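You operate a simulated robot arm through the tools that you are given. There is no shell and no other tool. Be economical: measure what you need, move in short steps, check, and stop when the job is done.

You run a simulated two-armed robot. Do the job below in one go: nothing can be reset, and whatever is moved stays where it is left.

Task
Shut the loader, wind 25 frames onto the spool and stand it on the purple mat.
Fine: shut the loader lid again. Set down upright: orange spool.
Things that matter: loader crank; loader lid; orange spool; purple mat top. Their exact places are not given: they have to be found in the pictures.

Only the result counts: the job must be done as asked and must still hold three seconds after the hand-in. Knocking over, shifting, dropping, spilling or breaking anything else fails it. Lids that push on must go on centred and level and be pressed home; caps that screw on are set level and turned clockwise until they are tight.

Robot
Two 6-joint arms with two-finger parallel grippers on one trunk, on a base that drives. Base frame: it is fixed to the floor where the robot stands at the start and does not move with it; the origin is under the middle of the robot, x ahead of it, y to its left, z up. Readings come in cm, rad, newtons and seconds.
The left shoulder is at the start at [5, 17, 111], the right one opposite. Each reaches about 109.2 cm from its shoulder. Places, roughly: loader crank [80, -30, 100]; loader lid [100, -20, 120]; orange spool (6x6x8 cm) [90, -20, 100]; purple mat top [90, 50, 90]. Payload 1.57 kg a hand.
The TCP of each hand is the grasp point between the finger pads, 3 cm short of the fingertips. In the tool frame z runs along the fingers and y along their closing line. Largest opening 8 cm; finger width 1.7, thickness 1.2; the body of the gripper, 4 by 8.2 cm, starts 8 cm behind the TCP.
Orientation is that of the tool frame in the base frame, as [roll, pitch, yaw] about the fixed x, y, z axes, in that order (R = Rz(yaw) Ry(pitch) Rx(roll)). With the fingers straight down and closing along the base's y, the tool's x points along the base's -x, its y along +y and its z along -z.

Tools
- The arms move only by the tool jog_arm. It takes "left_moves", "right_moves" or both (then of equal length, played together; a hand with none holds still); each is text: rows parted by semicolons, each of 7 numbers parted by spaces: the shift along the base's x, y, z in units of 25 mm (1.0 is 25 mm), then the turn, a rotation vector about the base's x, y, z in units of 5 degrees (1.0 is 5 degrees), then the finger opening in cm, from 0 to 8. In form: dx dy dz ax ay az gripper; .... A call has 1 to 12 rows; each row shifts and turns the commanded pose from where the row before left it. A call with a number of a shift or a turn outside -1 to 1 is refused whole. A row lasts 0.2 s, in which the tool goes at most 5 cm and 0.15 rad; a call with a longer step from one row to the next is refused whole, and so is a gripper value outside its range. A pose out of reach is approached as far as the arm can. The call stops where the force on the tool passes 40 N (or 10 N more than at its start, if that is more) or the arm is blocked; 0.2 s more then pass. The fingers move at their own pace (about 7.2 cm/s each) and stop on an object; they squeeze with about 28 N. The grip force told is the motor's: it shows also when the fingers shut on nothing. Time passes only in rows, and 0.2 s behind the last, so rows that do not move let the fingers close. It gives the time, the measured TCP pose, the force on the tool (base axes), the opening and the grip force at its end, in the units of the frame above (readings bear some noise), with the torque about the TCP (base axes, N m) and any sound that the robot's microphone picked up.
- Cameras (640 x 400 px; columns grow to the right, rows downward): "scene" is now at [4.19, -2.31, 169.32]; the picture's right is [-0.28, -0.96, 0.00], its down [-0.59, 0.17, -0.79] and it looks along [0.76, -0.22, -0.62] (base axes); focal length 257 px, centre (320, 200). "left" rides on the left gripper at [7.2, 0.7, -12.2] in its tool frame; the picture's right is [-0.09, 1.00, 0.00], its down [-0.84, -0.08, -0.54] and it looks along [-0.54, -0.05, 0.84] (tool axes); focal length 238 px, centre (320, 200). "right" rides on the right gripper at [7.2, -0.7, -12.2] in its tool frame; the picture's right is [0.09, 1.00, 0.00], its down [-0.84, 0.08, -0.54] and it looks along [-0.54, 0.05, 0.84] (tool axes); focal length 238 px, centre (320, 200).
- capture(camera): a new picture of that camera. No time passes.
- lift_body(by): slides the trunk up (or, below 0, down) by that many cm; the arms and the scene camera ride with it, the base frame stays. It gives what a move gives, with no picture.
- drive_base(legs): drives the robot by 1 to 6 legs, each [ahead, left, turn to the left] in cm, cm and rad, along the robot's own axes; the way and the turn of a leg run together, so that a leg with both is an arc; at most 150 cm and 3.142 rad a leg. The arms and the cameras ride along, it lands a little off, and it stops where it bumps. It gives what a move gives.
- pan_tilt(pan, tilt): turns the head with the scene camera to pan (to the left, within 1.501 rad either way) and tilt (down, from -0.506 to 1.204), counted from straight ahead of the robot. It gives what a move gives.
- locate(camera, pixels): for up to 12 pixels [column, row] of the newest picture of that camera ("zoom" is the newest enlarged one), the place [x, y, z] in the base frame of the surface seen there, good to about 0.2 cm. No time passes.
- enlarge(camera, box): a new picture of the part [left, top, right, bottom] of that camera's present view, enlarged. No time passes.
- finish_job(): hands the job in; it is judged then, once.

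Go step by step. Measure first, check grasps and placings, and put right what went wrong. The budget is 80 turns and 58 pictures, counting those below and the enlarged ones. Unless the task says otherwise, let go and move clear before handing in, and close with one line.

The tools are called after "Call:" as a command line: name --argument value ..., lists and objects as JSON in quotes. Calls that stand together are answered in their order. jog_arm: Moves the arms, as the interface text tells. Its arguments: {"type":"object","properties":{"left_moves":{"type":"string"},"right_moves":{"type":"string"}},"required":[]} The other tools are called the same way: lift_body (by) slides the trunk up or down; drive_base (legs) drives the base; pan_tilt (pan, tilt) turns the head that bears the scene camera; capture (camera) takes a picture; locate (camera, pixels) gives the place of the surface under pixels of a picture; enlarge (camera, box) takes an enlarged picture of a part of a camera's view; finish_job () hands the job in.

At the start:

```text
time: 0.0
left_ee_pos: [69.53, 13.14, 99.94]
left_tool_rot: [3.141, 0.0, -3.141]
left_force: [-0.4, 0.5, 0.6]
left_ft_torque: [-0.02, 0.0, -0.01]
left_opening: 7.99
left_grasp_force: 0.1
right_ee_pos: [48.03, -41.05, 100.01]
right_tool_rot: [-3.141, 0.0, 3.141]
right_force: [-0.1, 0.1, 0.2]
right_ft_torque: [0.01, -0.02, 0.01]
right_opening: 8.0
right_grasp_force: 0.1
trunk travel left (down, up): [-72.5, 24.5]
robot x, y, heading: [-0.07, 0.13, 0.0]
head pan, tilt: [-0.281, 0.665]
```

scene: 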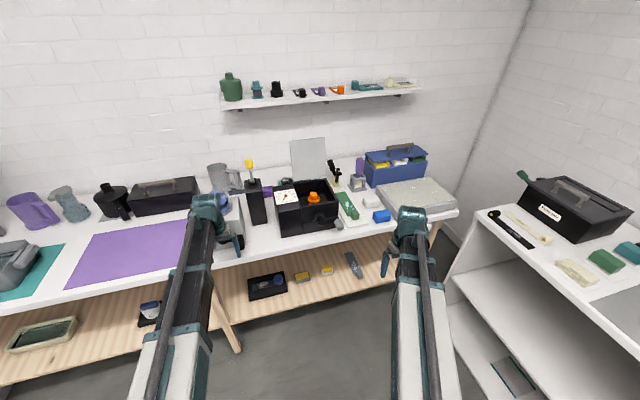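
right: 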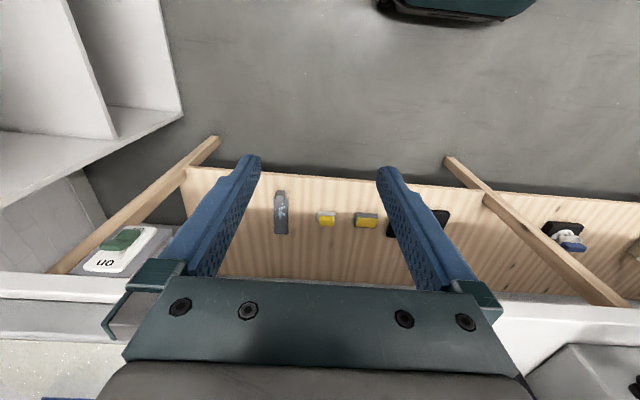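
left: 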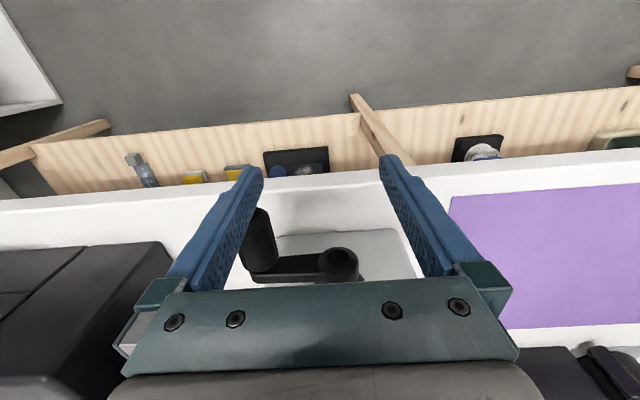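

The loader seems to be the black box around pixel (305,205) with an orange spool inside and an open lid at (308,160). I'll enlarge that area.

Call:
enlarge --camera "scene" --box '[230, 130, 390, 250]'

```text
3.33 times, centred on (310, 190) of scene
```

zoom: 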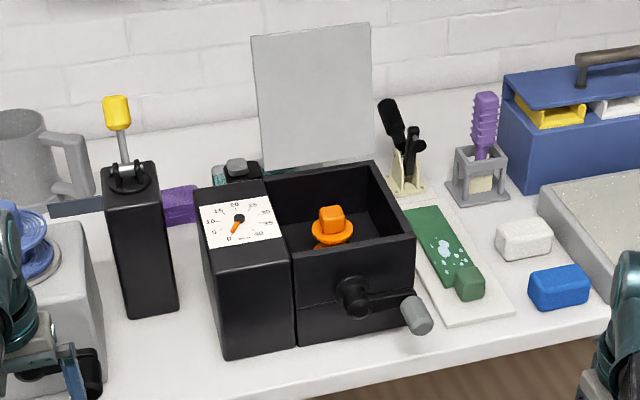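

The box has the dial, crank on its front face and grey lid standing open. I'll locate the key points.

Call:
locate --camera "zoom" --pixels '[[252, 36], [370, 24], [374, 155], [262, 165], [332, 212], [330, 240], [413, 235], [352, 295], [416, 315], [240, 220], [295, 255], [265, 185]]'

Call:
locate --camera "scene" --pixels '[[130, 250], [107, 222], [70, 285], [185, 222], [175, 270], [286, 212]]'

Call:
enlarge --camera "scene" --box '[270, 180, 350, 240]'

```text
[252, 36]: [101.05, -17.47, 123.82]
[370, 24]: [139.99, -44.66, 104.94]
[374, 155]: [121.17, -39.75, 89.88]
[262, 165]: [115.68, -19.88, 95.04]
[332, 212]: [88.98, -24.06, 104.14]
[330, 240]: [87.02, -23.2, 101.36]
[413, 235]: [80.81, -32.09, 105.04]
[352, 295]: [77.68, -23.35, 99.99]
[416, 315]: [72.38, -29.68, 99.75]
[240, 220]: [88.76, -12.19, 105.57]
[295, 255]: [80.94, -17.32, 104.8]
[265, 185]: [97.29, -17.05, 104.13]
```

```text
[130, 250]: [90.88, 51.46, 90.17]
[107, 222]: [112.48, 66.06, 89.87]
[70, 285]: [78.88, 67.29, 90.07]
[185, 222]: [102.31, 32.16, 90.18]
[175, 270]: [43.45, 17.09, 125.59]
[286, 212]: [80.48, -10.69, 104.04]
```

```text
6.67 times, centred on (310, 210) of scene
```

zoom: 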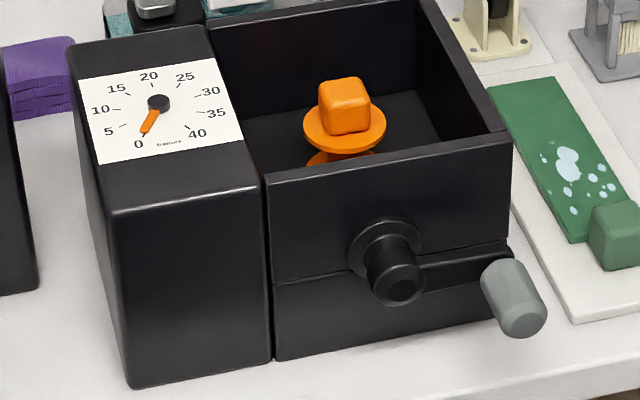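

Dial reads 0. I'll measure finely the crank, rim and lid.

Call:
locate --camera "zoom" --pixels '[[404, 285], [385, 232], [440, 275], [520, 322], [512, 280], [495, 285], [345, 95], [345, 120], [380, 135], [275, 180], [508, 138], [158, 102]]'

Call:
locate --camera "scene" --pixels '[[292, 142], [324, 139], [325, 165], [300, 176], [308, 160], [280, 235], [335, 228], [260, 222], [248, 163], [347, 206], [334, 172], [357, 185]]'

```text
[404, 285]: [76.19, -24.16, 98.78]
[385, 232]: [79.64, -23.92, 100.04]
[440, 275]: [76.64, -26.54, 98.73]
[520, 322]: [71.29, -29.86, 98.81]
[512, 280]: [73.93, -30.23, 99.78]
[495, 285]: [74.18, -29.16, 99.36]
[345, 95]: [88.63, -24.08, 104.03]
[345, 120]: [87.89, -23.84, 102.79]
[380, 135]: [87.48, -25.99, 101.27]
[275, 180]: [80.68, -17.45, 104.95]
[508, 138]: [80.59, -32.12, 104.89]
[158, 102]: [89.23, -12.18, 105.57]
```

```text
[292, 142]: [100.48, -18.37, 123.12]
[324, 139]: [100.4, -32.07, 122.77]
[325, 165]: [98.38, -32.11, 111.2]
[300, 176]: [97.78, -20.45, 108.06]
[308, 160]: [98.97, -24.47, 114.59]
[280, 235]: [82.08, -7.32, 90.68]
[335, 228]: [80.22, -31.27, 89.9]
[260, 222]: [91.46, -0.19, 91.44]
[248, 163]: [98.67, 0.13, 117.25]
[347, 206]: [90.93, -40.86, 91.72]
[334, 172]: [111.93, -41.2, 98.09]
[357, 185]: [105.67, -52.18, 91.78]
```

The lid (hinge about x 97.5, z 105) leans slightly back with its top at z≈124; crank hub is at (76,-24.2,98.8), handle at (72,-30,98.8). I'll pull the left arm back and raise both hands, then move the body closer.

Call:
jog_arm --left_moves "0 0 1 0 0 0 4;0 0 1 0 0 0 0;-1 0 1 0 0 0 0;-1 0.5 1 0 0 0 0;-1 0.5 0 0 0 0 0;-1 0.5 0 0 0 0 0;-1 0.5 0 0 0 0 0;-1 0.5 0 0 0 0 0" --right_moves "0 0 1 0 0 0 4;0 0 1 0 0 0 0;0 0 1 0 0 0 0;0 0 1 0 0 0 0;0 0 1 0 0 0 0;0 0 1 0 0 0 0;0 0 1 0 0 0 0;0 0 1 0 0 0 0"

Call:
lift_body --by 14

Call:
locate --camera "scene" --pixels '[[290, 243], [330, 236], [370, 226], [300, 262]]'

```text
time: 1.8
left_ee_pos: [54.56, 19.41, 100.02]
left_tool_rot: [3.141, 0.001, 3.14]
left_force: [0.3, -1.0, 0.0]
left_ft_torque: [-0.01, -0.01, 0.01]
left_opening: 0.0
left_grasp_force: 21.1
left hand out of reach, approached as far as the arm can: row 1, 2, 3, 4
right_ee_pos: [47.79, -41.13, 100.07]
right_tool_rot: [3.141, 0.001, -3.142]
right_force: [0.1, -0.4, -0.6]
right_ft_torque: [0.0, 0.02, 0.01]
right_opening: 0.0
right_grasp_force: 20.8
right hand out of reach, approached as far as the arm can: row 1, 2, 3, 4, 5, 6, 7, 8
trunk travel left (down, up): [-72.5, 24.5]
robot x, y, heading: [-0.08, -0.17, -0.002]
head pan, tilt: [-0.281, 0.665]
```

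```text
time: 3.5
left_ee_pos: [54.57, 19.45, 113.88]
left_tool_rot: [-3.141, -0.003, 3.141]
left_force: [-0.1, 0.2, -0.3]
left_ft_torque: [-0.01, -0.02, -0.01]
left_opening: 0.0
left_grasp_force: 21.5
right_ee_pos: [47.92, -41.17, 113.96]
right_tool_rot: [3.142, 0.001, 3.14]
right_force: [-0.7, -0.5, -0.8]
right_ft_torque: [-0.03, 0.02, 0.05]
right_opening: 0.02
right_grasp_force: 21.4
trunk travel left (down, up): [-86.5, 10.5]
robot x, y, heading: [0.02, -0.11, -0.004]
head pan, tilt: [-0.281, 0.665]
```

```text
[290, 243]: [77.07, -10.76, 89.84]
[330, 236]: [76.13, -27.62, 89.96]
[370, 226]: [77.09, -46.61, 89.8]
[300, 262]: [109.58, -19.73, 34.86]
```

The hands cannot rise with fingers down; the trunk must do it. I'll lift the trunk further and drive 20 cm closer (table edge is beyond x≈74).

Call:
lift_body --by 10.3

Call:
drive_base --legs '[[20, 0, 0]]'

Call:
capture --camera "scene"

```text
time: 4.8
left_ee_pos: [54.66, 19.4, 124.25]
left_tool_rot: [3.141, -0.001, 3.14]
left_force: [0.1, -0.3, 0.4]
left_ft_torque: [-0.01, 0.0, 0.0]
left_opening: 0.0
left_grasp_force: 21.5
right_ee_pos: [48.02, -41.07, 124.29]
right_tool_rot: [-3.141, -0.001, 3.14]
right_force: [0.2, 0.6, 0.4]
right_ft_torque: [0.01, -0.01, -0.04]
right_opening: 0.0
right_grasp_force: 21.0
trunk travel left (down, up): [-96.8, 0.2]
robot x, y, heading: [-0.13, -0.29, 0.004]
head pan, tilt: [-0.281, 0.665]
```

```text
time: 6.4
left_ee_pos: [74.29, 19.53, 124.3]
left_tool_rot: [-3.141, -0.003, -3.14]
left_force: [1.2, 0.1, 0.1]
left_ft_torque: [0.0, 0.06, -0.03]
left_opening: 0.02
left_grasp_force: 21.6
right_ee_pos: [67.93, -40.88, 124.32]
right_tool_rot: [-3.14, -0.003, -3.14]
right_force: [0.6, 0.1, -0.4]
right_ft_torque: [0.02, 0.04, -0.05]
right_opening: 0.0
right_grasp_force: 21.2
trunk travel left (down, up): [-96.8, 0.2]
robot x, y, heading: [19.85, 0.09, 0.003]
head pan, tilt: [-0.281, 0.665]
```

```text
52 pictures are left
```

scene: 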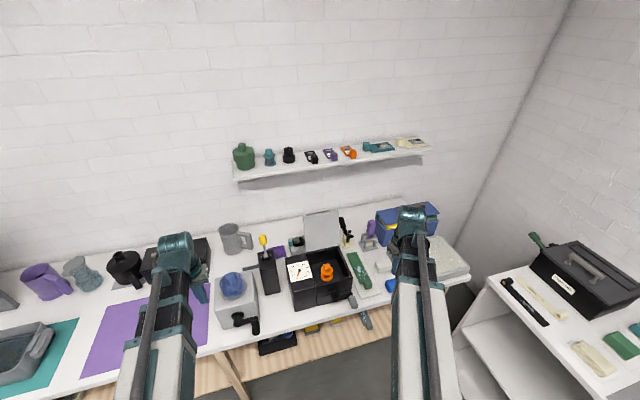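

Next I'll check the wall shelf position and advance the right hand along y≈-41 toward x≈98.

Call:
locate --camera "scene" --pixels '[[330, 178], [330, 155], [341, 222], [408, 207], [307, 214], [338, 210]]'

Call:
jog_arm --right_moves "1 0 0 0 0 0 0;1 0 0 0 0 0 0;1 0 0 0 0 0 0;1 0 0 0 0 0 0;1 0 0 0 0 0 0;1 0 0 0 0 0 0;1 0 0 0 0 0 0;1 0 0 0 0 0 0;1 0 0 0 0 0 0;1 0 0 0 0 0 0;1 0 0 0 0 0 0;1 0 0 0 0 0 0"

```text
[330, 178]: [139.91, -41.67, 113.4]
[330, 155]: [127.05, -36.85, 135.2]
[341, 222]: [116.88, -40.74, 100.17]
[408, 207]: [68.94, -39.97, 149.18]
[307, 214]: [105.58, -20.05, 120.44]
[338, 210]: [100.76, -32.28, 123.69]
```

```text
time: 9.0
left_ee_pos: [74.44, 19.49, 124.21]
left_tool_rot: [3.141, 0.002, -3.138]
left_force: [-0.2, 0.2, 0.7]
left_ft_torque: [0.02, -0.03, -0.02]
left_opening: 0.0
left_grasp_force: 21.5
right_ee_pos: [97.93, -40.93, 124.23]
right_tool_rot: [-3.141, 0.001, -3.14]
right_force: [-0.3, -0.2, -0.5]
right_ft_torque: [0.01, 0.0, 0.01]
right_opening: 0.01
right_grasp_force: 21.1
trunk travel left (down, up): [-96.8, 0.2]
robot x, y, heading: [19.87, 0.29, 0.003]
head pan, tilt: [-0.281, 0.665]
```

Reaching well. I'll go on to x≈106, slide behind the lid to y≈-26 with the tip lowered to ≈z 117.

Call:
jog_arm --right_moves "1 0 0 0 0 0 0;1 0 0 0 0 0 0;1 0 0 0 0 0 0;0.4 0 -0.5 0 0 0 0;0 0 -0.6 0 0 0 0;0 1 -0.6 0 0 0 0;0 1 0 0 0 0 0;0 1 0 0 0 0 0;0 1 0 0 0 0 0;0 1 0 0 0 0 0;0 0.9 0 0 0 0 0"

Call:
capture --camera "scene"

```text
time: 11.4
left_ee_pos: [74.22, 19.56, 124.26]
left_tool_rot: [3.141, -0.001, -3.139]
left_force: [0.0, 1.1, -0.2]
left_ft_torque: [-0.02, -0.01, -0.01]
left_opening: 0.01
left_grasp_force: 21.2
right_ee_pos: [106.3, -26.09, 124.17]
right_tool_rot: [3.141, 0.001, -3.141]
right_force: [0.2, 0.3, 0.0]
right_ft_torque: [0.01, -0.02, 0.01]
right_opening: 0.01
right_grasp_force: 20.7
right hand out of reach, approached as far as the arm can: row 4, 5, 6
trunk travel left (down, up): [-96.8, 0.2]
robot x, y, heading: [19.79, 0.28, 0.004]
head pan, tilt: [-0.281, 0.665]
```

```text
51 pictures are left
```

scene: 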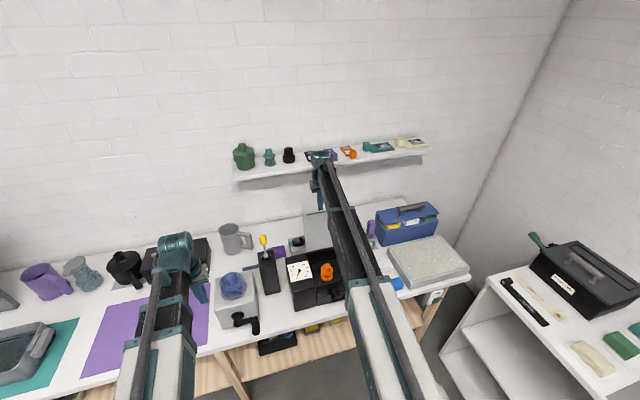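

The hand is behind the lid but arm z moves were not accepted, so I'll lower the trunk 4 cm, then test small z and tilt moves.

Call:
lift_body --by -4

Call:
jog_arm --right_moves "0 0 0.2 0 0 0 0;0 0 -0.4 0 0 0 0;0 0 0.2 0 0 0 0"

Call:
jog_arm --left_moves "0 0 -0.4 0 0 0 0;0 0 0 0 -1 0 0;0 0 0 0 1 0 0;0 0 0 1 0 0 0;0 0 0 -1 0 0 0"

```text
time: 11.8
left_ee_pos: [74.3, 19.61, 123.19]
left_tool_rot: [3.141, 0.0, -3.141]
left_force: [0.2, 0.8, -0.4]
left_ft_torque: [0.0, 0.03, -0.01]
left_opening: 0.0
left_grasp_force: 21.5
right_ee_pos: [106.93, -26.06, 123.22]
right_tool_rot: [-3.139, 0.015, -3.14]
right_force: [-0.5, 0.0, 0.6]
right_ft_torque: [0.0, 0.03, -0.04]
right_opening: 0.02
right_grasp_force: 21.3
trunk travel left (down, up): [-95.8, 1.2]
robot x, y, heading: [20.03, -0.16, 0.006]
head pan, tilt: [-0.281, 0.665]
stopped: the force on the tool passed its limit at 73 N (the readings are from after the stop); the commanded pose is now the measured one
```

```text
time: 12.6
left_ee_pos: [74.32, 19.44, 123.44]
left_tool_rot: [-3.14, 0.0, -3.139]
left_force: [0.6, 0.5, -0.1]
left_ft_torque: [0.0, -0.02, -0.01]
left_opening: 0.0
left_grasp_force: 21.1
right_ee_pos: [106.86, -26.1, 123.26]
right_tool_rot: [-3.14, 0.015, -3.14]
right_force: [0.1, -0.5, -0.3]
right_ft_torque: [0.0, 0.03, 0.04]
right_opening: 0.01
right_grasp_force: 21.4
right hand out of reach, approached as far as the arm can: row 1, 2, 3
trunk travel left (down, up): [-95.8, 1.2]
robot x, y, heading: [19.63, 0.33, 0.004]
head pan, tilt: [-0.281, 0.665]
```

```text
time: 13.8
left_ee_pos: [74.32, 19.62, 123.26]
left_tool_rot: [3.142, 0.001, -3.14]
left_force: [0.3, 0.2, -0.3]
left_ft_torque: [-0.01, 0.01, -0.03]
left_opening: 0.03
left_grasp_force: 21.2
left hand out of reach, approached as far as the arm can: row 1
right_ee_pos: [106.9, -26.09, 123.09]
right_tool_rot: [-3.139, 0.013, -3.139]
right_force: [-0.3, 0.0, 0.1]
right_ft_torque: [-0.01, 0.0, -0.05]
right_opening: 0.0
right_grasp_force: 21.2
trunk travel left (down, up): [-95.8, 1.2]
robot x, y, heading: [19.46, -0.11, -0.004]
head pan, tilt: [-0.281, 0.665]
```

Arm z moves are effectively locked with this posture (planar arm, trunk supplies z), while tilts work. Something touched the right fingertip as it was lowered, so I'll look.

Call:
capture --camera "right"

Call:
enlarge --camera "scene" --box '[270, 150, 390, 240]'

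```text
50 pictures are left
```

right: 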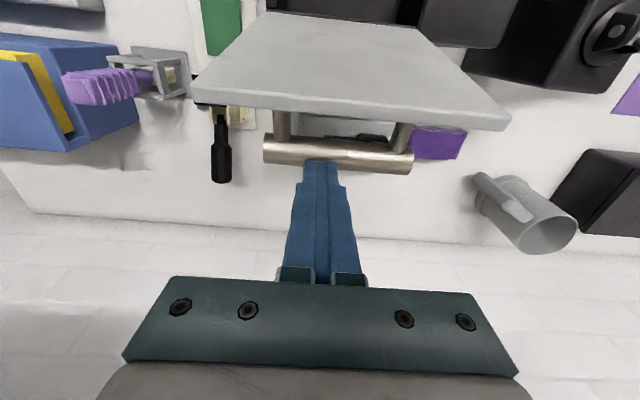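

```text
4.44 times, centred on (330, 195) of scene
```

zoom: 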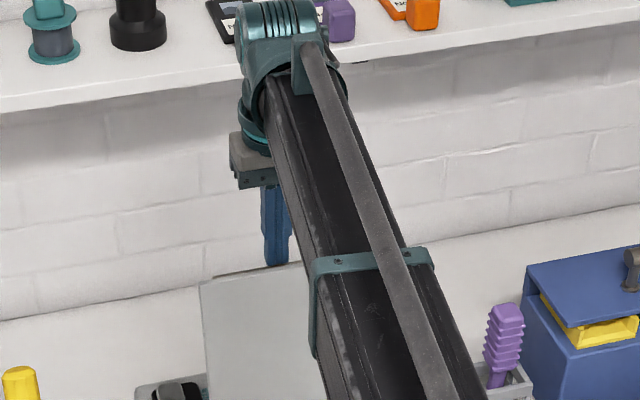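

The lid carries a handle bar on its rear, and the fingertip met it. I'll locate the bar.

Call:
locate --camera "right" --pixels '[[285, 152], [390, 160], [285, 163], [390, 170], [285, 120], [400, 130], [300, 104], [250, 20], [215, 165]]'

Call:
lift_body --by 1.2

```text
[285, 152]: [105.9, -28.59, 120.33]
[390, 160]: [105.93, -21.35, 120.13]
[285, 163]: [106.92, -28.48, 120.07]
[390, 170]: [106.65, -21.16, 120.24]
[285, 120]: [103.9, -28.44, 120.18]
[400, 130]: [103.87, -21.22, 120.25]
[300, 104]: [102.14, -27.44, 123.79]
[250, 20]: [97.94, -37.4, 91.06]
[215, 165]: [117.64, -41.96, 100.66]
```

```text
time: 14.4
left_ee_pos: [74.34, 19.47, 124.47]
left_tool_rot: [-3.141, -0.001, -3.14]
left_force: [-0.2, -0.2, 0.2]
left_ft_torque: [-0.02, -0.01, -0.03]
left_opening: 0.02
left_grasp_force: 21.9
right_ee_pos: [106.91, -26.21, 124.5]
right_tool_rot: [-3.14, 0.013, -3.141]
right_force: [-0.4, 0.8, -0.3]
right_ft_torque: [-0.02, 0.01, -0.01]
right_opening: 0.0
right_grasp_force: 21.7
trunk travel left (down, up): [-97.0, 0.0]
robot x, y, heading: [19.71, 0.1, 0.004]
head pan, tilt: [-0.281, 0.665]
```

The bar is at x 105–107, z≈119.5, y -20…-30. I'll move behind it (x≈109.8), lower the trunk 4 cm, then pull toward -x.

Call:
jog_arm --right_moves "0.6 0 0 0 0 0 0;0.6 0 0 0 0 0 0"

Call:
lift_body --by -4

Call:
jog_arm --right_moves "-0.5 0 0 0 0 0 0;-0.5 0 0 0 0 0 0;-0.5 0 0 0 0 0 0;-0.5 0 0 0 0 0 0;-0.5 0 0 0 0 0 0;-0.5 0 0 0 0 0 0"

Call:
capture --camera "right"

```text
time: 15.0
left_ee_pos: [74.35, 19.53, 124.42]
left_tool_rot: [3.141, -0.001, 3.141]
left_force: [0.1, -0.1, -0.4]
left_ft_torque: [-0.04, 0.01, -0.03]
left_opening: 0.03
left_grasp_force: 21.2
right_ee_pos: [110.02, -26.21, 124.45]
right_tool_rot: [-3.14, 0.014, -3.14]
right_force: [0.1, -0.3, 0.5]
right_ft_torque: [0.0, -0.02, 0.0]
right_opening: 0.0
right_grasp_force: 21.0
trunk travel left (down, up): [-97.0, 0.0]
robot x, y, heading: [20.12, -0.41, 0.001]
head pan, tilt: [-0.281, 0.665]
```

```text
time: 15.9
left_ee_pos: [74.36, 19.47, 120.43]
left_tool_rot: [-3.141, 0.0, -3.139]
left_force: [0.2, 0.8, -0.3]
left_ft_torque: [0.04, -0.02, -0.01]
left_opening: 0.0
left_grasp_force: 21.3
right_ee_pos: [109.92, -26.23, 120.47]
right_tool_rot: [-3.139, 0.012, -3.139]
right_force: [0.3, -0.3, -0.7]
right_ft_torque: [-0.01, 0.05, -0.01]
right_opening: 0.0
right_grasp_force: 21.3
trunk travel left (down, up): [-93.0, 4.0]
robot x, y, heading: [19.9, 0.41, 0.004]
head pan, tilt: [-0.281, 0.665]
```

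```text
time: 17.3
left_ee_pos: [74.24, 19.5, 120.51]
left_tool_rot: [-3.141, 0.0, -3.139]
left_force: [0.8, -0.2, 0.2]
left_ft_torque: [0.02, -0.06, -0.02]
left_opening: 0.0
left_grasp_force: 21.2
right_ee_pos: [102.38, -26.27, 120.44]
right_tool_rot: [-3.141, 0.014, -3.139]
right_force: [-0.2, -1.2, -0.4]
right_ft_torque: [-0.02, -0.03, -0.02]
right_opening: 0.0
right_grasp_force: 21.0
trunk travel left (down, up): [-93.0, 4.0]
robot x, y, heading: [19.64, -0.04, 0.0]
head pan, tilt: [-0.281, 0.665]
```

```text
48 pictures are left
```

right: 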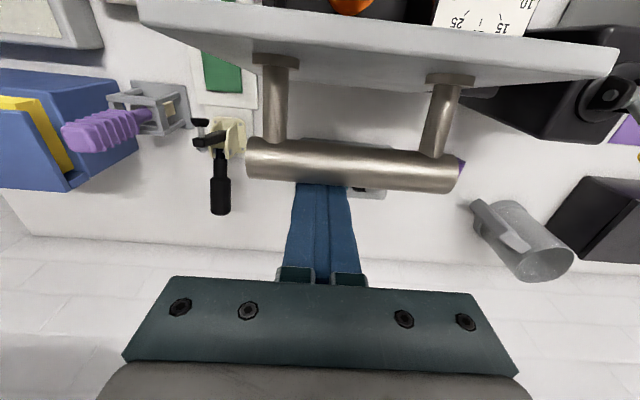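

Lid is moving with the bar under control; continue pulling.

Call:
jog_arm --right_moves "-0.5 0 0 0 0 0 0;-0.5 0 0 0 0 0 0;-0.5 0 0 0 0 0 0;-0.5 0 0 0 0 0 0;-0.5 0 0 0 0 0 0;-0.5 0 0 0 0 0 0;-0.5 0 0 0 0 0 0;-0.5 0 0 0 0 0 0;-0.4 0 0 0 0 0 0;-0.4 0 0 0 0 0 0"

Call:
capture --camera "right"

```text
time: 19.5
left_ee_pos: [74.33, 19.46, 120.63]
left_tool_rot: [3.141, 0.0, -3.141]
left_force: [0.4, 0.1, 0.5]
left_ft_torque: [-0.01, 0.02, -0.02]
left_opening: 0.0
left_grasp_force: 21.5
right_ee_pos: [90.43, -26.27, 120.34]
right_tool_rot: [-3.141, 0.016, -3.14]
right_force: [0.5, 0.1, 0.1]
right_ft_torque: [0.0, 0.06, 0.01]
right_opening: 0.0
right_grasp_force: 21.1
trunk travel left (down, up): [-93.0, 4.0]
robot x, y, heading: [19.68, 0.02, -0.002]
head pan, tilt: [-0.281, 0.665]
```

```text
47 pictures are left
```

right: 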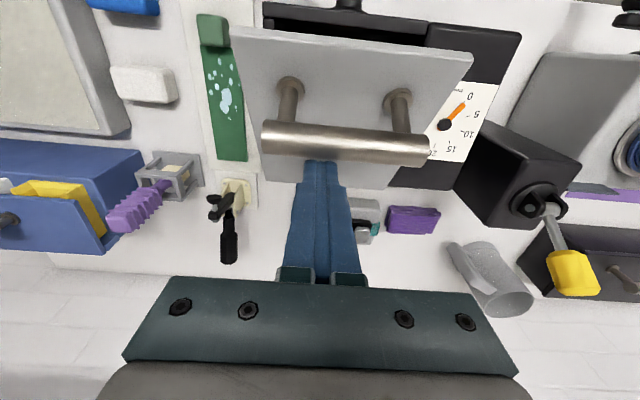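

Lid well forward now; continue until it goes down.

Call:
jog_arm --right_moves "-0.5 0 0 0 0 0 0;-0.5 0 0 0 0 0 0;-0.5 0 0 0 0 0 0;-0.5 0 0 0 0 0 0"

Call:
capture --camera "right"

```text
time: 20.5
left_ee_pos: [74.25, 19.55, 120.43]
left_tool_rot: [-3.141, 0.002, -3.14]
left_force: [-0.1, 0.1, 0.4]
left_ft_torque: [-0.01, 0.02, -0.02]
left_opening: 0.01
left_grasp_force: 21.4
right_ee_pos: [85.29, -26.2, 120.46]
right_tool_rot: [-3.138, 0.014, -3.14]
right_force: [-0.6, 0.3, -0.3]
right_ft_torque: [0.01, 0.02, 0.0]
right_opening: 0.0
right_grasp_force: 21.3
trunk travel left (down, up): [-93.0, 4.0]
robot x, y, heading: [19.9, -0.1, 0.003]
head pan, tilt: [-0.281, 0.665]
```

```text
46 pictures are left
```

right: 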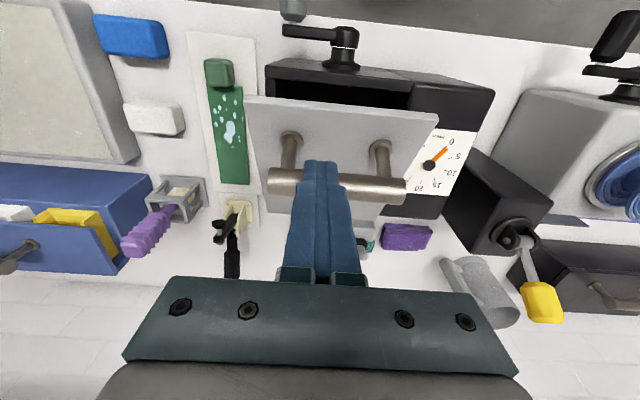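

The lid rests at an angle with the bar just ahead/below the tip. Locate the bar.

Call:
locate --camera "right" --pixels '[[280, 180], [280, 192], [390, 190], [350, 120], [340, 165], [350, 100]]'

```text
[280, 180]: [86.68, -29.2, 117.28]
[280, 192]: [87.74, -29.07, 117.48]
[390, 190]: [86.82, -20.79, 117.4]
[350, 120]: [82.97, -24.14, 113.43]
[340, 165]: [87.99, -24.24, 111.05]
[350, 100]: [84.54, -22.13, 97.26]
```

Bar top is at z 117.5, x≈87. I'll go behind the bar (x≈89.8) and press the plate down with the trunk.

Call:
lift_body --by 2

Call:
jog_arm --right_moves "0.9 0 0 0 0 0 0;0.9 0 0 0 0 0 0;0 0 0 0 0 0 0"

Call:
lift_body --by -13.5

Call:
capture --camera "right"

```text
time: 21.1
left_ee_pos: [74.44, 19.44, 122.47]
left_tool_rot: [3.141, 0.0, -3.139]
left_force: [-0.8, 0.2, 0.2]
left_ft_torque: [-0.02, -0.03, 0.01]
left_opening: 0.0
left_grasp_force: 21.1
right_ee_pos: [85.33, -26.34, 122.49]
right_tool_rot: [-3.14, 0.015, -3.141]
right_force: [0.0, -0.3, 1.0]
right_ft_torque: [0.02, 0.01, -0.02]
right_opening: 0.02
right_grasp_force: 21.6
trunk travel left (down, up): [-95.0, 2.0]
robot x, y, heading: [19.84, -0.01, 0.003]
head pan, tilt: [-0.281, 0.665]
```

```text
time: 21.9
left_ee_pos: [74.39, 19.58, 122.49]
left_tool_rot: [-3.141, 0.001, -3.138]
left_force: [0.0, -0.7, -0.1]
left_ft_torque: [-0.02, 0.02, 0.01]
left_opening: 0.01
left_grasp_force: 20.6
right_ee_pos: [89.84, -26.27, 122.45]
right_tool_rot: [-3.139, 0.014, -3.14]
right_force: [-0.6, 0.0, 0.4]
right_ft_torque: [0.0, -0.04, -0.04]
right_opening: 0.02
right_grasp_force: 21.6
trunk travel left (down, up): [-95.0, 2.0]
robot x, y, heading: [19.55, -0.38, 0.001]
head pan, tilt: [-0.281, 0.665]
```

```text
time: 23.6
left_ee_pos: [74.19, 19.53, 108.92]
left_tool_rot: [3.141, 0.0, 3.141]
left_force: [-0.4, 0.2, 0.2]
left_ft_torque: [0.0, 0.02, -0.02]
left_opening: 0.02
left_grasp_force: 20.9
right_ee_pos: [89.82, -26.33, 109.14]
right_tool_rot: [-3.139, 0.015, -3.139]
right_force: [3.1, -1.9, 8.3]
right_ft_torque: [-0.01, 0.0, -0.03]
right_opening: 0.01
right_grasp_force: 21.7
trunk travel left (down, up): [-81.5, 15.5]
robot x, y, heading: [19.94, 0.03, 0.007]
head pan, tilt: [-0.281, 0.665]
```

```text
45 pictures are left
```

right: 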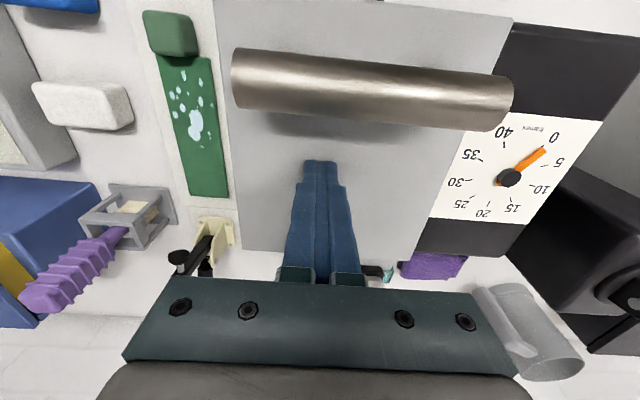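

Nearly shut with 8 N. Press further.

Call:
lift_body --by -1

Call:
locate --camera "right" --pixels '[[260, 20], [480, 40], [270, 230], [390, 240], [370, 60], [370, 90]]'

```text
time: 23.9
left_ee_pos: [74.2, 19.6, 109.0]
left_tool_rot: [-3.141, 0.0, -3.139]
left_force: [0.4, 1.0, -0.4]
left_ft_torque: [-0.02, 0.02, 0.0]
left_opening: 0.0
left_grasp_force: 21.5
right_ee_pos: [89.7, -26.35, 108.97]
right_tool_rot: [-3.139, 0.018, -3.138]
right_force: [-0.2, 0.9, 22.9]
right_ft_torque: [0.05, 0.19, 0.01]
right_opening: 0.0
right_grasp_force: 21.3
trunk travel left (down, up): [-81.4, 15.6]
robot x, y, heading: [19.56, 0.21, 0.001]
head pan, tilt: [-0.281, 0.665]
stopped: the force on the tool passed its limit at 55 N (the readings are from after the stop); the commanded pose is now the measured one
```

```text
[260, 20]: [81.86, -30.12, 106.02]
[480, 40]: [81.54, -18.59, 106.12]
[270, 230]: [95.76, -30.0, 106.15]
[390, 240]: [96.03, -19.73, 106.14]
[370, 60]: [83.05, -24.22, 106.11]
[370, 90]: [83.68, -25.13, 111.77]
```

The lid is level at z≈106.1, shut. I'll raise, back off 22 cm, and look at the dial.

Call:
lift_body --by 12

Call:
drive_base --legs '[[-22, 0, 0]]'

Call:
jog_arm --right_moves "-0.8 -0.3 0 0 0 0 0;-0.8 -0.3 0 0 0 0 0;-0.8 -0.3 0 0 0 0 0;-0.8 -0.3 0 0 0 0 0;-0.8 -0.3 0 0 0 0 0;-0.8 -0.3 0 0 0 0 0;0 0 0.08 0 -1 0 0;0 0 0.12 0 -1 0 0;0 0 0.2 0 -1 0 0;0 0 0 0 0 0 0"

Call:
capture --camera "scene"

```text
time: 25.4
left_ee_pos: [74.32, 19.45, 120.87]
left_tool_rot: [-3.141, 0.001, -3.14]
left_force: [0.6, -0.1, -0.2]
left_ft_torque: [0.01, 0.02, -0.02]
left_opening: 0.0
left_grasp_force: 21.7
right_ee_pos: [89.94, -26.32, 120.83]
right_tool_rot: [-3.14, 0.018, -3.141]
right_force: [-0.7, 1.1, -0.1]
right_ft_torque: [-0.02, 0.05, 0.0]
right_opening: 0.0
right_grasp_force: 21.5
trunk travel left (down, up): [-93.4, 3.6]
robot x, y, heading: [20.13, 0.09, 0.001]
head pan, tilt: [-0.281, 0.665]
```

```text
time: 27.1
left_ee_pos: [52.77, 19.23, 120.97]
left_tool_rot: [-3.142, 0.001, 3.139]
left_force: [0.1, -0.2, 1.2]
left_ft_torque: [-0.03, -0.04, -0.01]
left_opening: 0.0
left_grasp_force: 21.5
right_ee_pos: [68.07, -26.63, 120.93]
right_tool_rot: [-3.141, 0.016, 3.139]
right_force: [-0.5, 0.4, 0.1]
right_ft_torque: [0.0, -0.08, -0.01]
right_opening: 0.0
right_grasp_force: 21.9
trunk travel left (down, up): [-93.4, 3.6]
robot x, y, heading: [-1.58, 0.5, -0.006]
head pan, tilt: [-0.281, 0.665]
```

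```text
time: 29.3
left_ee_pos: [52.88, 19.21, 120.88]
left_tool_rot: [-3.141, -0.001, 3.138]
left_force: [0.4, -0.4, 0.8]
left_ft_torque: [0.0, 0.04, -0.02]
left_opening: 0.0
left_grasp_force: 21.7
right_ee_pos: [56.28, -31.36, 121.7]
right_tool_rot: [3.141, 0.28, 3.138]
right_force: [-0.6, 0.5, -0.1]
right_ft_torque: [0.01, 0.01, 0.01]
right_opening: 0.0
right_grasp_force: 21.2
trunk travel left (down, up): [-93.4, 3.6]
robot x, y, heading: [-1.77, 0.33, -0.01]
head pan, tilt: [-0.281, 0.665]
```

```text
44 pictures are left
```

scene: 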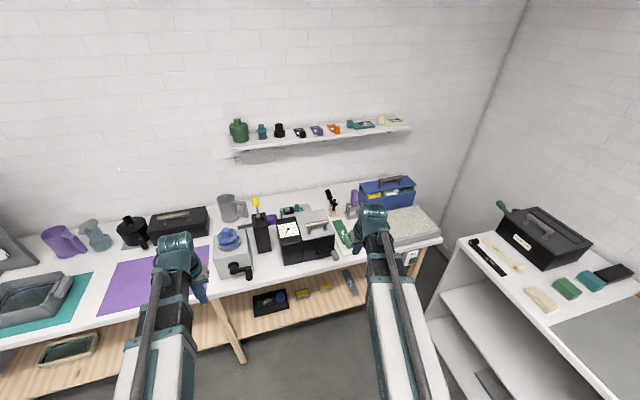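

Tilt works with wrist-to-TCP length ≈20.5 cm. I'll bring the right fingers to point forward with a consistent rise.

Call:
jog_arm --right_moves "0.4 0 0.227 0 -1 0 0;0.4 0 0.285 0 -1 0 0;0.4 0 0.341 0 -1 0 0;0.4 0 0.395 0 -1 0 0;0.4 0 0.445 0 -1 0 0;0.4 0 0.492 0 -1 0 0;0.4 0 0.536 0 -1 0 0;0.4 0 0.575 0 -1 0 0;0.4 0 0.61 0 -1 0 0;0.2 0 0.64 0 -1 0 0;0 0 0.665 0 -1 0 0;0 0 0.686 0 -1 0 0"

Call:
jog_arm --right_moves "0 0 0.701 0 -1 0 0;0 0 0.71 0 -1 0 0;0 0 0.57 0 -0.8 0 0;0 0 0 0 0 0 0"

Call:
enlarge --camera "scene" --box '[260, 190, 380, 270]'

```text
time: 31.9
left_ee_pos: [52.79, 19.21, 120.9]
left_tool_rot: [3.141, 0.001, 3.137]
left_force: [0.4, -0.5, -0.9]
left_ft_torque: [-0.02, -0.01, -0.04]
left_opening: 0.02
left_grasp_force: 21.2
right_ee_pos: [65.78, -31.28, 137.48]
right_tool_rot: [3.133, 1.324, 3.13]
right_force: [0.0, 0.9, -0.1]
right_ft_torque: [-0.01, 0.0, -0.02]
right_opening: 0.01
right_grasp_force: 21.2
right hand out of reach, approached as far as the arm can: row 8, 12
trunk travel left (down, up): [-93.4, 3.6]
robot x, y, heading: [-1.64, 0.05, -0.008]
head pan, tilt: [-0.281, 0.665]
```

```text
time: 32.9
left_ee_pos: [52.86, 19.1, 120.81]
left_tool_rot: [-3.14, 0.0, 3.139]
left_force: [-0.4, 0.0, 0.5]
left_ft_torque: [0.0, 0.01, 0.0]
left_opening: 0.0
left_grasp_force: 21.2
right_ee_pos: [65.72, -31.25, 142.74]
right_tool_rot: [2.241, 1.566, 2.24]
right_force: [0.0, 0.1, 0.3]
right_ft_torque: [0.02, -0.02, 0.01]
right_opening: 0.01
right_grasp_force: 20.9
right hand out of reach, approached as far as the arm can: row 3
trunk travel left (down, up): [-93.4, 3.6]
robot x, y, heading: [-1.73, -0.14, -0.008]
head pan, tilt: [-0.281, 0.665]
```

```text
5.00 times, centred on (320, 230) of scene
```

zoom: 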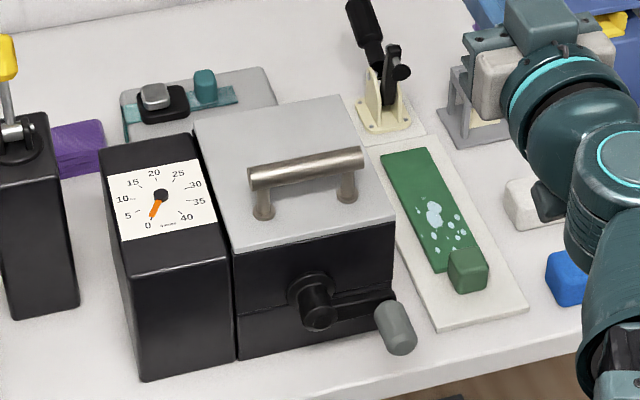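

Dial still reads 0; right hand points forward at z 142.7. I'll lower the trunk 43.9 cm so the hand is at crank height, with the hand still short of the handle.

Call:
lift_body --by -43.9

Call:
capture --camera "scene"

Call:
capture --camera "right"

```text
refused: -43.9 is not a number from -40 to 40
```

```text
42 pictures are left
```

scene: 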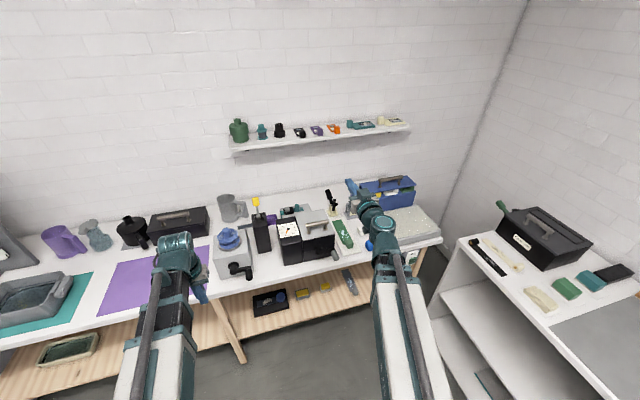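

```text
41 pictures are left
```

right: 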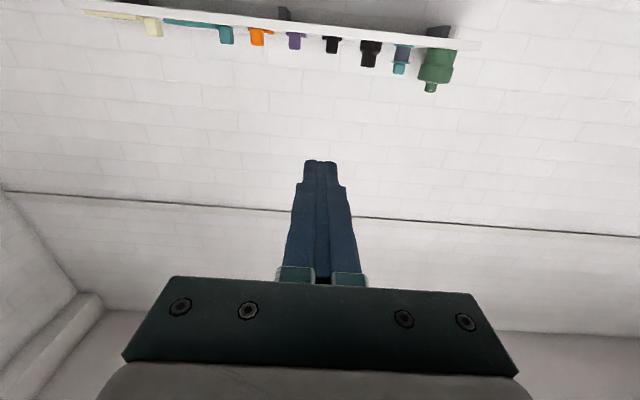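

Limit is 40 cm per call; do it in two. I'll locate the crank more finely from this view too.

Call:
lift_body --by -30

Call:
lift_body --by -13.9

Call:
capture --camera "right"

Call:
capture --camera "scene"

```text
time: 35.9
left_ee_pos: [52.96, 19.07, 90.95]
left_tool_rot: [-3.141, 0.0, 3.136]
left_force: [0.1, 0.7, 0.0]
left_ft_torque: [0.0, 0.03, -0.01]
left_opening: 0.01
left_grasp_force: 21.2
right_ee_pos: [65.64, -31.19, 112.67]
right_tool_rot: [2.323, 1.565, 2.322]
right_force: [0.6, 0.2, 0.2]
right_ft_torque: [0.0, 0.01, 0.0]
right_opening: 0.0
right_grasp_force: 21.1
trunk travel left (down, up): [-63.4, 33.6]
robot x, y, heading: [-1.88, -0.08, -0.004]
head pan, tilt: [-0.281, 0.665]
```

```text
time: 37.5
left_ee_pos: [52.9, 19.2, 76.99]
left_tool_rot: [-3.142, 0.002, 3.139]
left_force: [0.6, -0.1, 0.4]
left_ft_torque: [-0.03, -0.01, 0.01]
left_opening: 0.0
left_grasp_force: 21.1
right_ee_pos: [65.66, -31.2, 98.78]
right_tool_rot: [2.324, 1.566, 2.323]
right_force: [-0.2, -0.4, 0.4]
right_ft_torque: [0.04, 0.01, -0.02]
right_opening: 0.0
right_grasp_force: 21.1
trunk travel left (down, up): [-49.5, 47.5]
robot x, y, heading: [-1.53, 0.09, -0.006]
head pan, tilt: [-0.281, 0.665]
```

```text
40 pictures are left
```

right: 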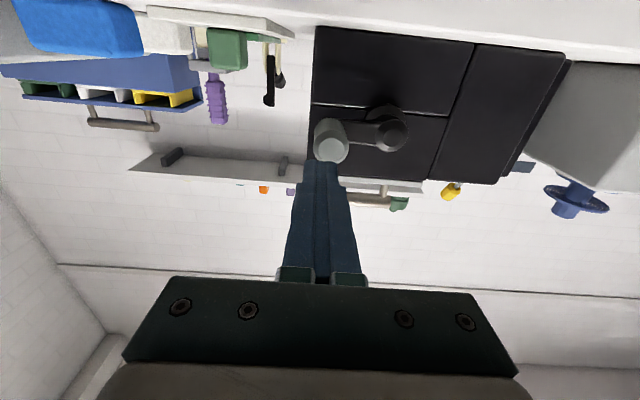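

```text
39 pictures are left
```

scene: 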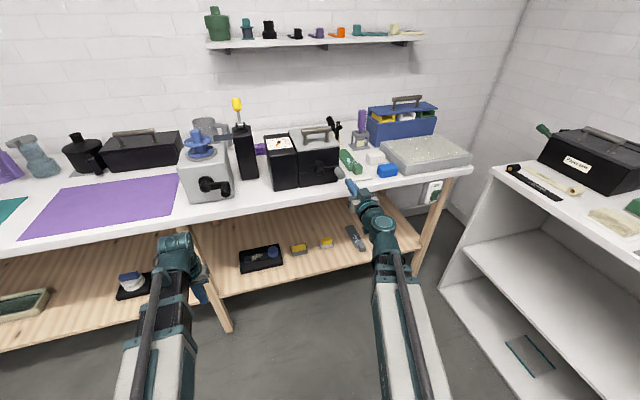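

Good view of the crank from the right hand. Locate the handle end and hub precisely in an enlargement.

Call:
enlarge --camera "right" --box '[290, 90, 430, 180]'

```text
4.44 times, centred on (360, 135) of right
```

zoom: 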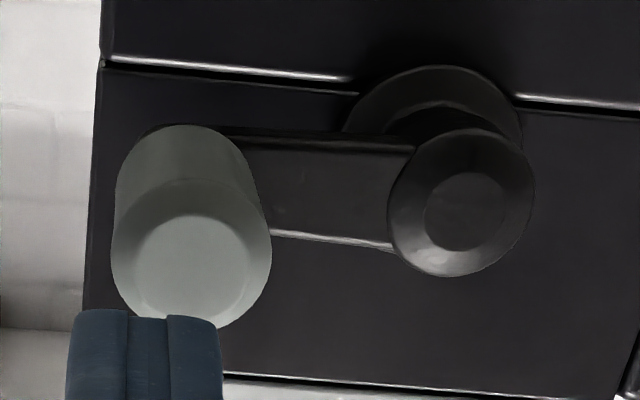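

Call:
locate --camera "zoom" --pixels '[[190, 262], [140, 265], [250, 265], [190, 300], [190, 225], [180, 160], [466, 210], [420, 225], [515, 210], [466, 255], [330, 185], [300, 260]]'

```text
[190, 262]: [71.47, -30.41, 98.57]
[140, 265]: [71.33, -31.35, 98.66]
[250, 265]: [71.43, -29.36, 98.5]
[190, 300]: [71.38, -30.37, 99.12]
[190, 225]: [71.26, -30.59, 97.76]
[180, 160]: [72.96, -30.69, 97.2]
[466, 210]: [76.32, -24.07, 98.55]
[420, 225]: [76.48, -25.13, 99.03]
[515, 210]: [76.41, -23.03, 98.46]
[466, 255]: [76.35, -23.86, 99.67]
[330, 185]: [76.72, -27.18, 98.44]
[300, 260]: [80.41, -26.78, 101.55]
```

Handle axis at (y -30.4, z 98.5), x 71.4–76.5; hub at (-24.1, 98.5), radius 6.3. I'll open, move onto the handle and grip it.

Call:
jog_arm --right_moves "0 0.32 0 0 0 0 5;0.3 0 0 0 0 0 5;0.8 0 0 0 0 0 5;0.8 0 0 0 0 0 5;0.9 0 0 0 0 0 5;0 0 0 0 0 0 0;0 0 0 0 0 0 0;0 0 0 0 0 0 0"

Call:
capture --camera "right"

```text
time: 39.3
left_ee_pos: [52.82, 19.25, 76.95]
left_tool_rot: [3.141, 0.0, 3.138]
left_force: [-0.4, 0.6, 0.2]
left_ft_torque: [0.02, 0.0, 0.0]
left_opening: 0.0
left_grasp_force: 20.9
right_ee_pos: [72.81, -30.28, 98.91]
right_tool_rot: [2.365, 1.566, 2.364]
right_force: [6.4, 3.6, 0.7]
right_ft_torque: [0.01, -0.21, 0.78]
right_opening: 2.93
right_grasp_force: 39.2
trunk travel left (down, up): [-49.5, 47.5]
robot x, y, heading: [-1.32, -0.19, -0.004]
head pan, tilt: [-0.281, 0.665]
```

```text
37 pictures are left
```

right: 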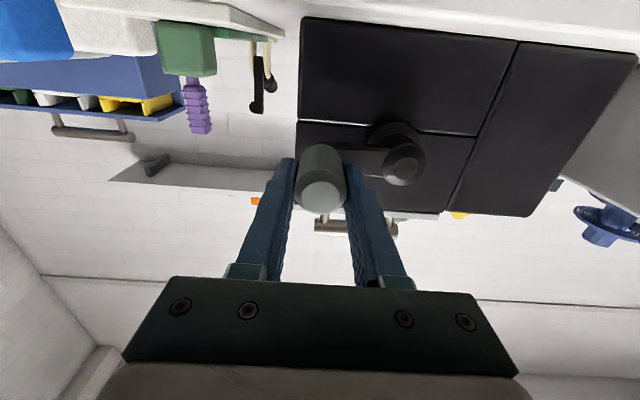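

Handle gripped (opening 2.93). I'll try the first 45° clockwise (down first), pitching the hand to supply z, and check the dial.

Call:
jog_arm --right_moves "0 0.086 -0.652 0 0.858 0 0;0 0.252 -0.608 0 0.804 0 0;0 0.4 -0.522 0 0.696 0 0"

Call:
enlarge --camera "scene" --box '[250, 120, 370, 200]'

```text
time: 40.1
left_ee_pos: [52.88, 19.23, 76.93]
left_tool_rot: [-3.141, 0.001, 3.138]
left_force: [0.6, 0.0, 0.7]
left_ft_torque: [-0.03, -0.03, -0.02]
left_opening: 0.0
left_grasp_force: 20.6
right_ee_pos: [72.79, -28.46, 94.37]
right_tool_rot: [3.12, 1.364, 3.115]
right_force: [12.3, 6.9, 9.6]
right_ft_torque: [0.02, -1.09, 0.16]
right_opening: 2.83
right_grasp_force: 38.3
trunk travel left (down, up): [-49.5, 47.5]
robot x, y, heading: [-1.6, -0.2, -0.003]
head pan, tilt: [-0.281, 0.665]
```

```text
5.00 times, centred on (310, 160) of scene
```

zoom: 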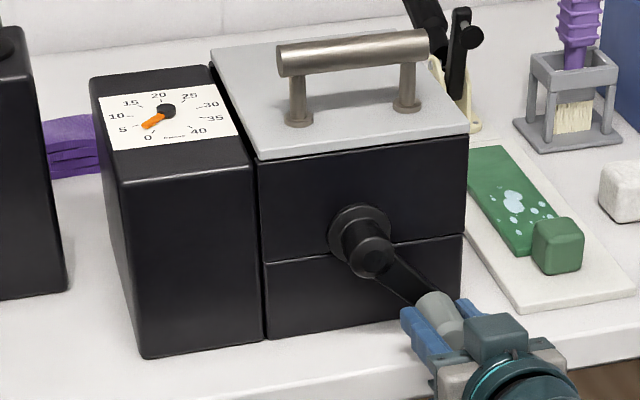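

Works, and the dial moved forward. Continue to 90° and compare.

Call:
jog_arm --right_moves "0 0.522 -0.4 0 0.54 0 0;0 0.608 -0.252 0 0.344 0 0;0 0.652 -0.086 0 0.118 0 0"

Call:
enlarge --camera "scene" --box '[260, 130, 308, 162]'

```text
time: 40.9
left_ee_pos: [52.85, 19.14, 76.93]
left_tool_rot: [-3.141, 0.001, 3.139]
left_force: [0.1, 0.1, -0.2]
left_ft_torque: [-0.01, 0.0, -0.01]
left_opening: 0.02
left_grasp_force: 21.3
right_ee_pos: [72.83, -24.19, 92.72]
right_tool_rot: [3.137, 1.283, 3.128]
right_force: [22.0, 0.4, 27.0]
right_ft_torque: [0.04, -0.56, 1.32]
right_opening: 2.83
right_grasp_force: 38.7
trunk travel left (down, up): [-49.5, 47.5]
robot x, y, heading: [-1.54, -0.06, -0.002]
head pan, tilt: [-0.281, 0.665]
```

```text
12.50 times, centred on (284, 146) of scene
```

zoom: 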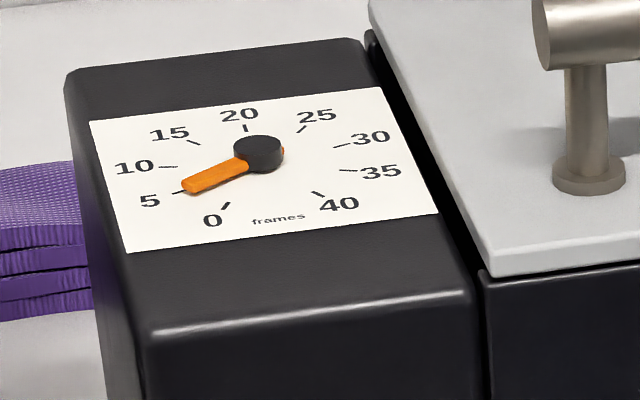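

At 90° the dial reads ≈5, so about 20 frames per turn: 25 frames ≈ 450°. Force 27 N up suggests slightly too large a radius; continue to 180° with a slightly smaller radius.

Call:
jog_arm --right_moves "-0.04 0.636 0.13 0 -0.118 0 0;-0.02 0.593 0.252 0 -0.344 0 0;0 0.51 0.4 0 -0.54 0 0;0 0.39 0.51 0 -0.696 0 0;0 0.246 0.593 0 -0.804 0 0;0 0.084 0.636 0 -0.858 0 0"

Call:
enlarge --camera "scene" --box '[260, 130, 308, 162]'

Call:
capture --camera "right"

```text
time: 42.3
left_ee_pos: [52.88, 19.22, 76.95]
left_tool_rot: [3.14, -0.001, 3.14]
left_force: [0.7, 0.0, 0.6]
left_ft_torque: [0.01, 0.04, -0.01]
left_opening: 0.0
left_grasp_force: 21.3
right_ee_pos: [72.48, -17.95, 98.25]
right_tool_rot: [3.025, 1.543, 3.028]
right_force: [-0.1, 2.7, -1.5]
right_ft_torque: [-0.01, 1.48, -0.84]
right_opening: 2.82
right_grasp_force: 38.1
right hand out of reach, approached as far as the arm can: row 6
trunk travel left (down, up): [-49.5, 47.5]
robot x, y, heading: [-1.66, 0.12, -0.004]
head pan, tilt: [-0.281, 0.665]
```

```text
12.50 times, centred on (284, 146) of scene
```

zoom: 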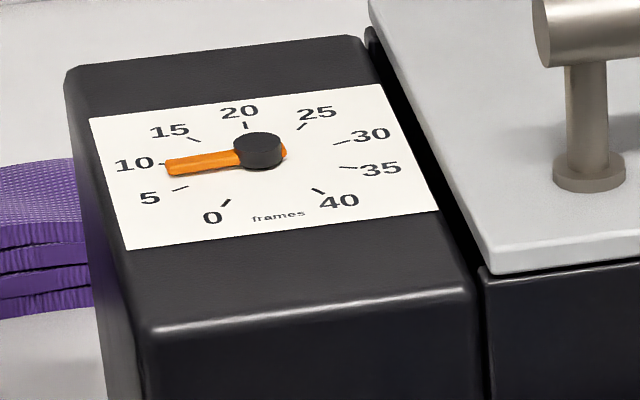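

```text
33 pictures are left
```

right: 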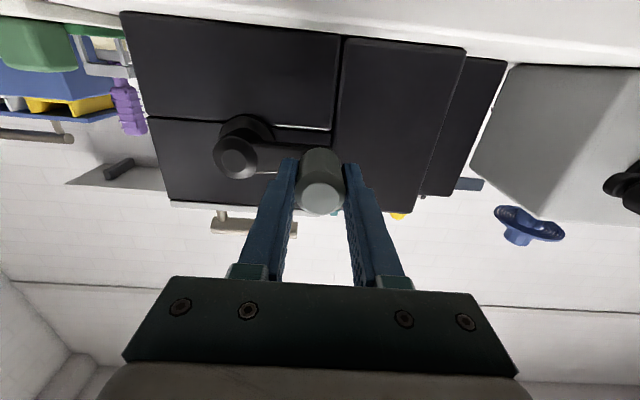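

Dial reads ≈10 at 180°. Continue with the third quarter (up), correcting the small lag.

Call:
jog_arm --right_moves "0.04 -0.084 0.8 0 -1 0 0;0.02 -0.246 0.62 0 -0.82 0 0;0 -0.39 0.52 0 -0.7 0 0;0 -0.51 0.4 0 -0.54 0 0;0 -0.593 0.25 0 -0.34 0 0;0 -0.636 0.07 0 -0.14 0 0"

Call:
enlarge --camera "scene" --box '[260, 120, 356, 184]'

```text
time: 43.7
left_ee_pos: [52.78, 19.18, 77.05]
left_tool_rot: [-3.14, 0.0, 3.135]
left_force: [-0.2, 0.1, 0.4]
left_ft_torque: [-0.01, -0.02, -0.01]
left_opening: 0.0
left_grasp_force: 21.3
right_ee_pos: [72.61, -24.81, 103.97]
right_tool_rot: [0.047, 1.339, 0.017]
right_force: [4.0, -3.5, 13.6]
right_ft_torque: [0.01, 0.19, 0.82]
right_opening: 2.87
right_grasp_force: 38.7
right hand out of reach, approached as far as the arm can: row 1
trunk travel left (down, up): [-49.5, 47.5]
robot x, y, heading: [-2.02, -0.13, -0.008]
head pan, tilt: [-0.281, 0.665]
```

```text
6.25 times, centred on (308, 152) of scene
```

zoom: 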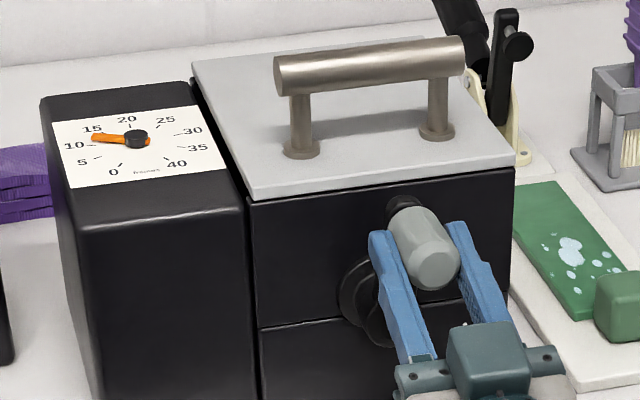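

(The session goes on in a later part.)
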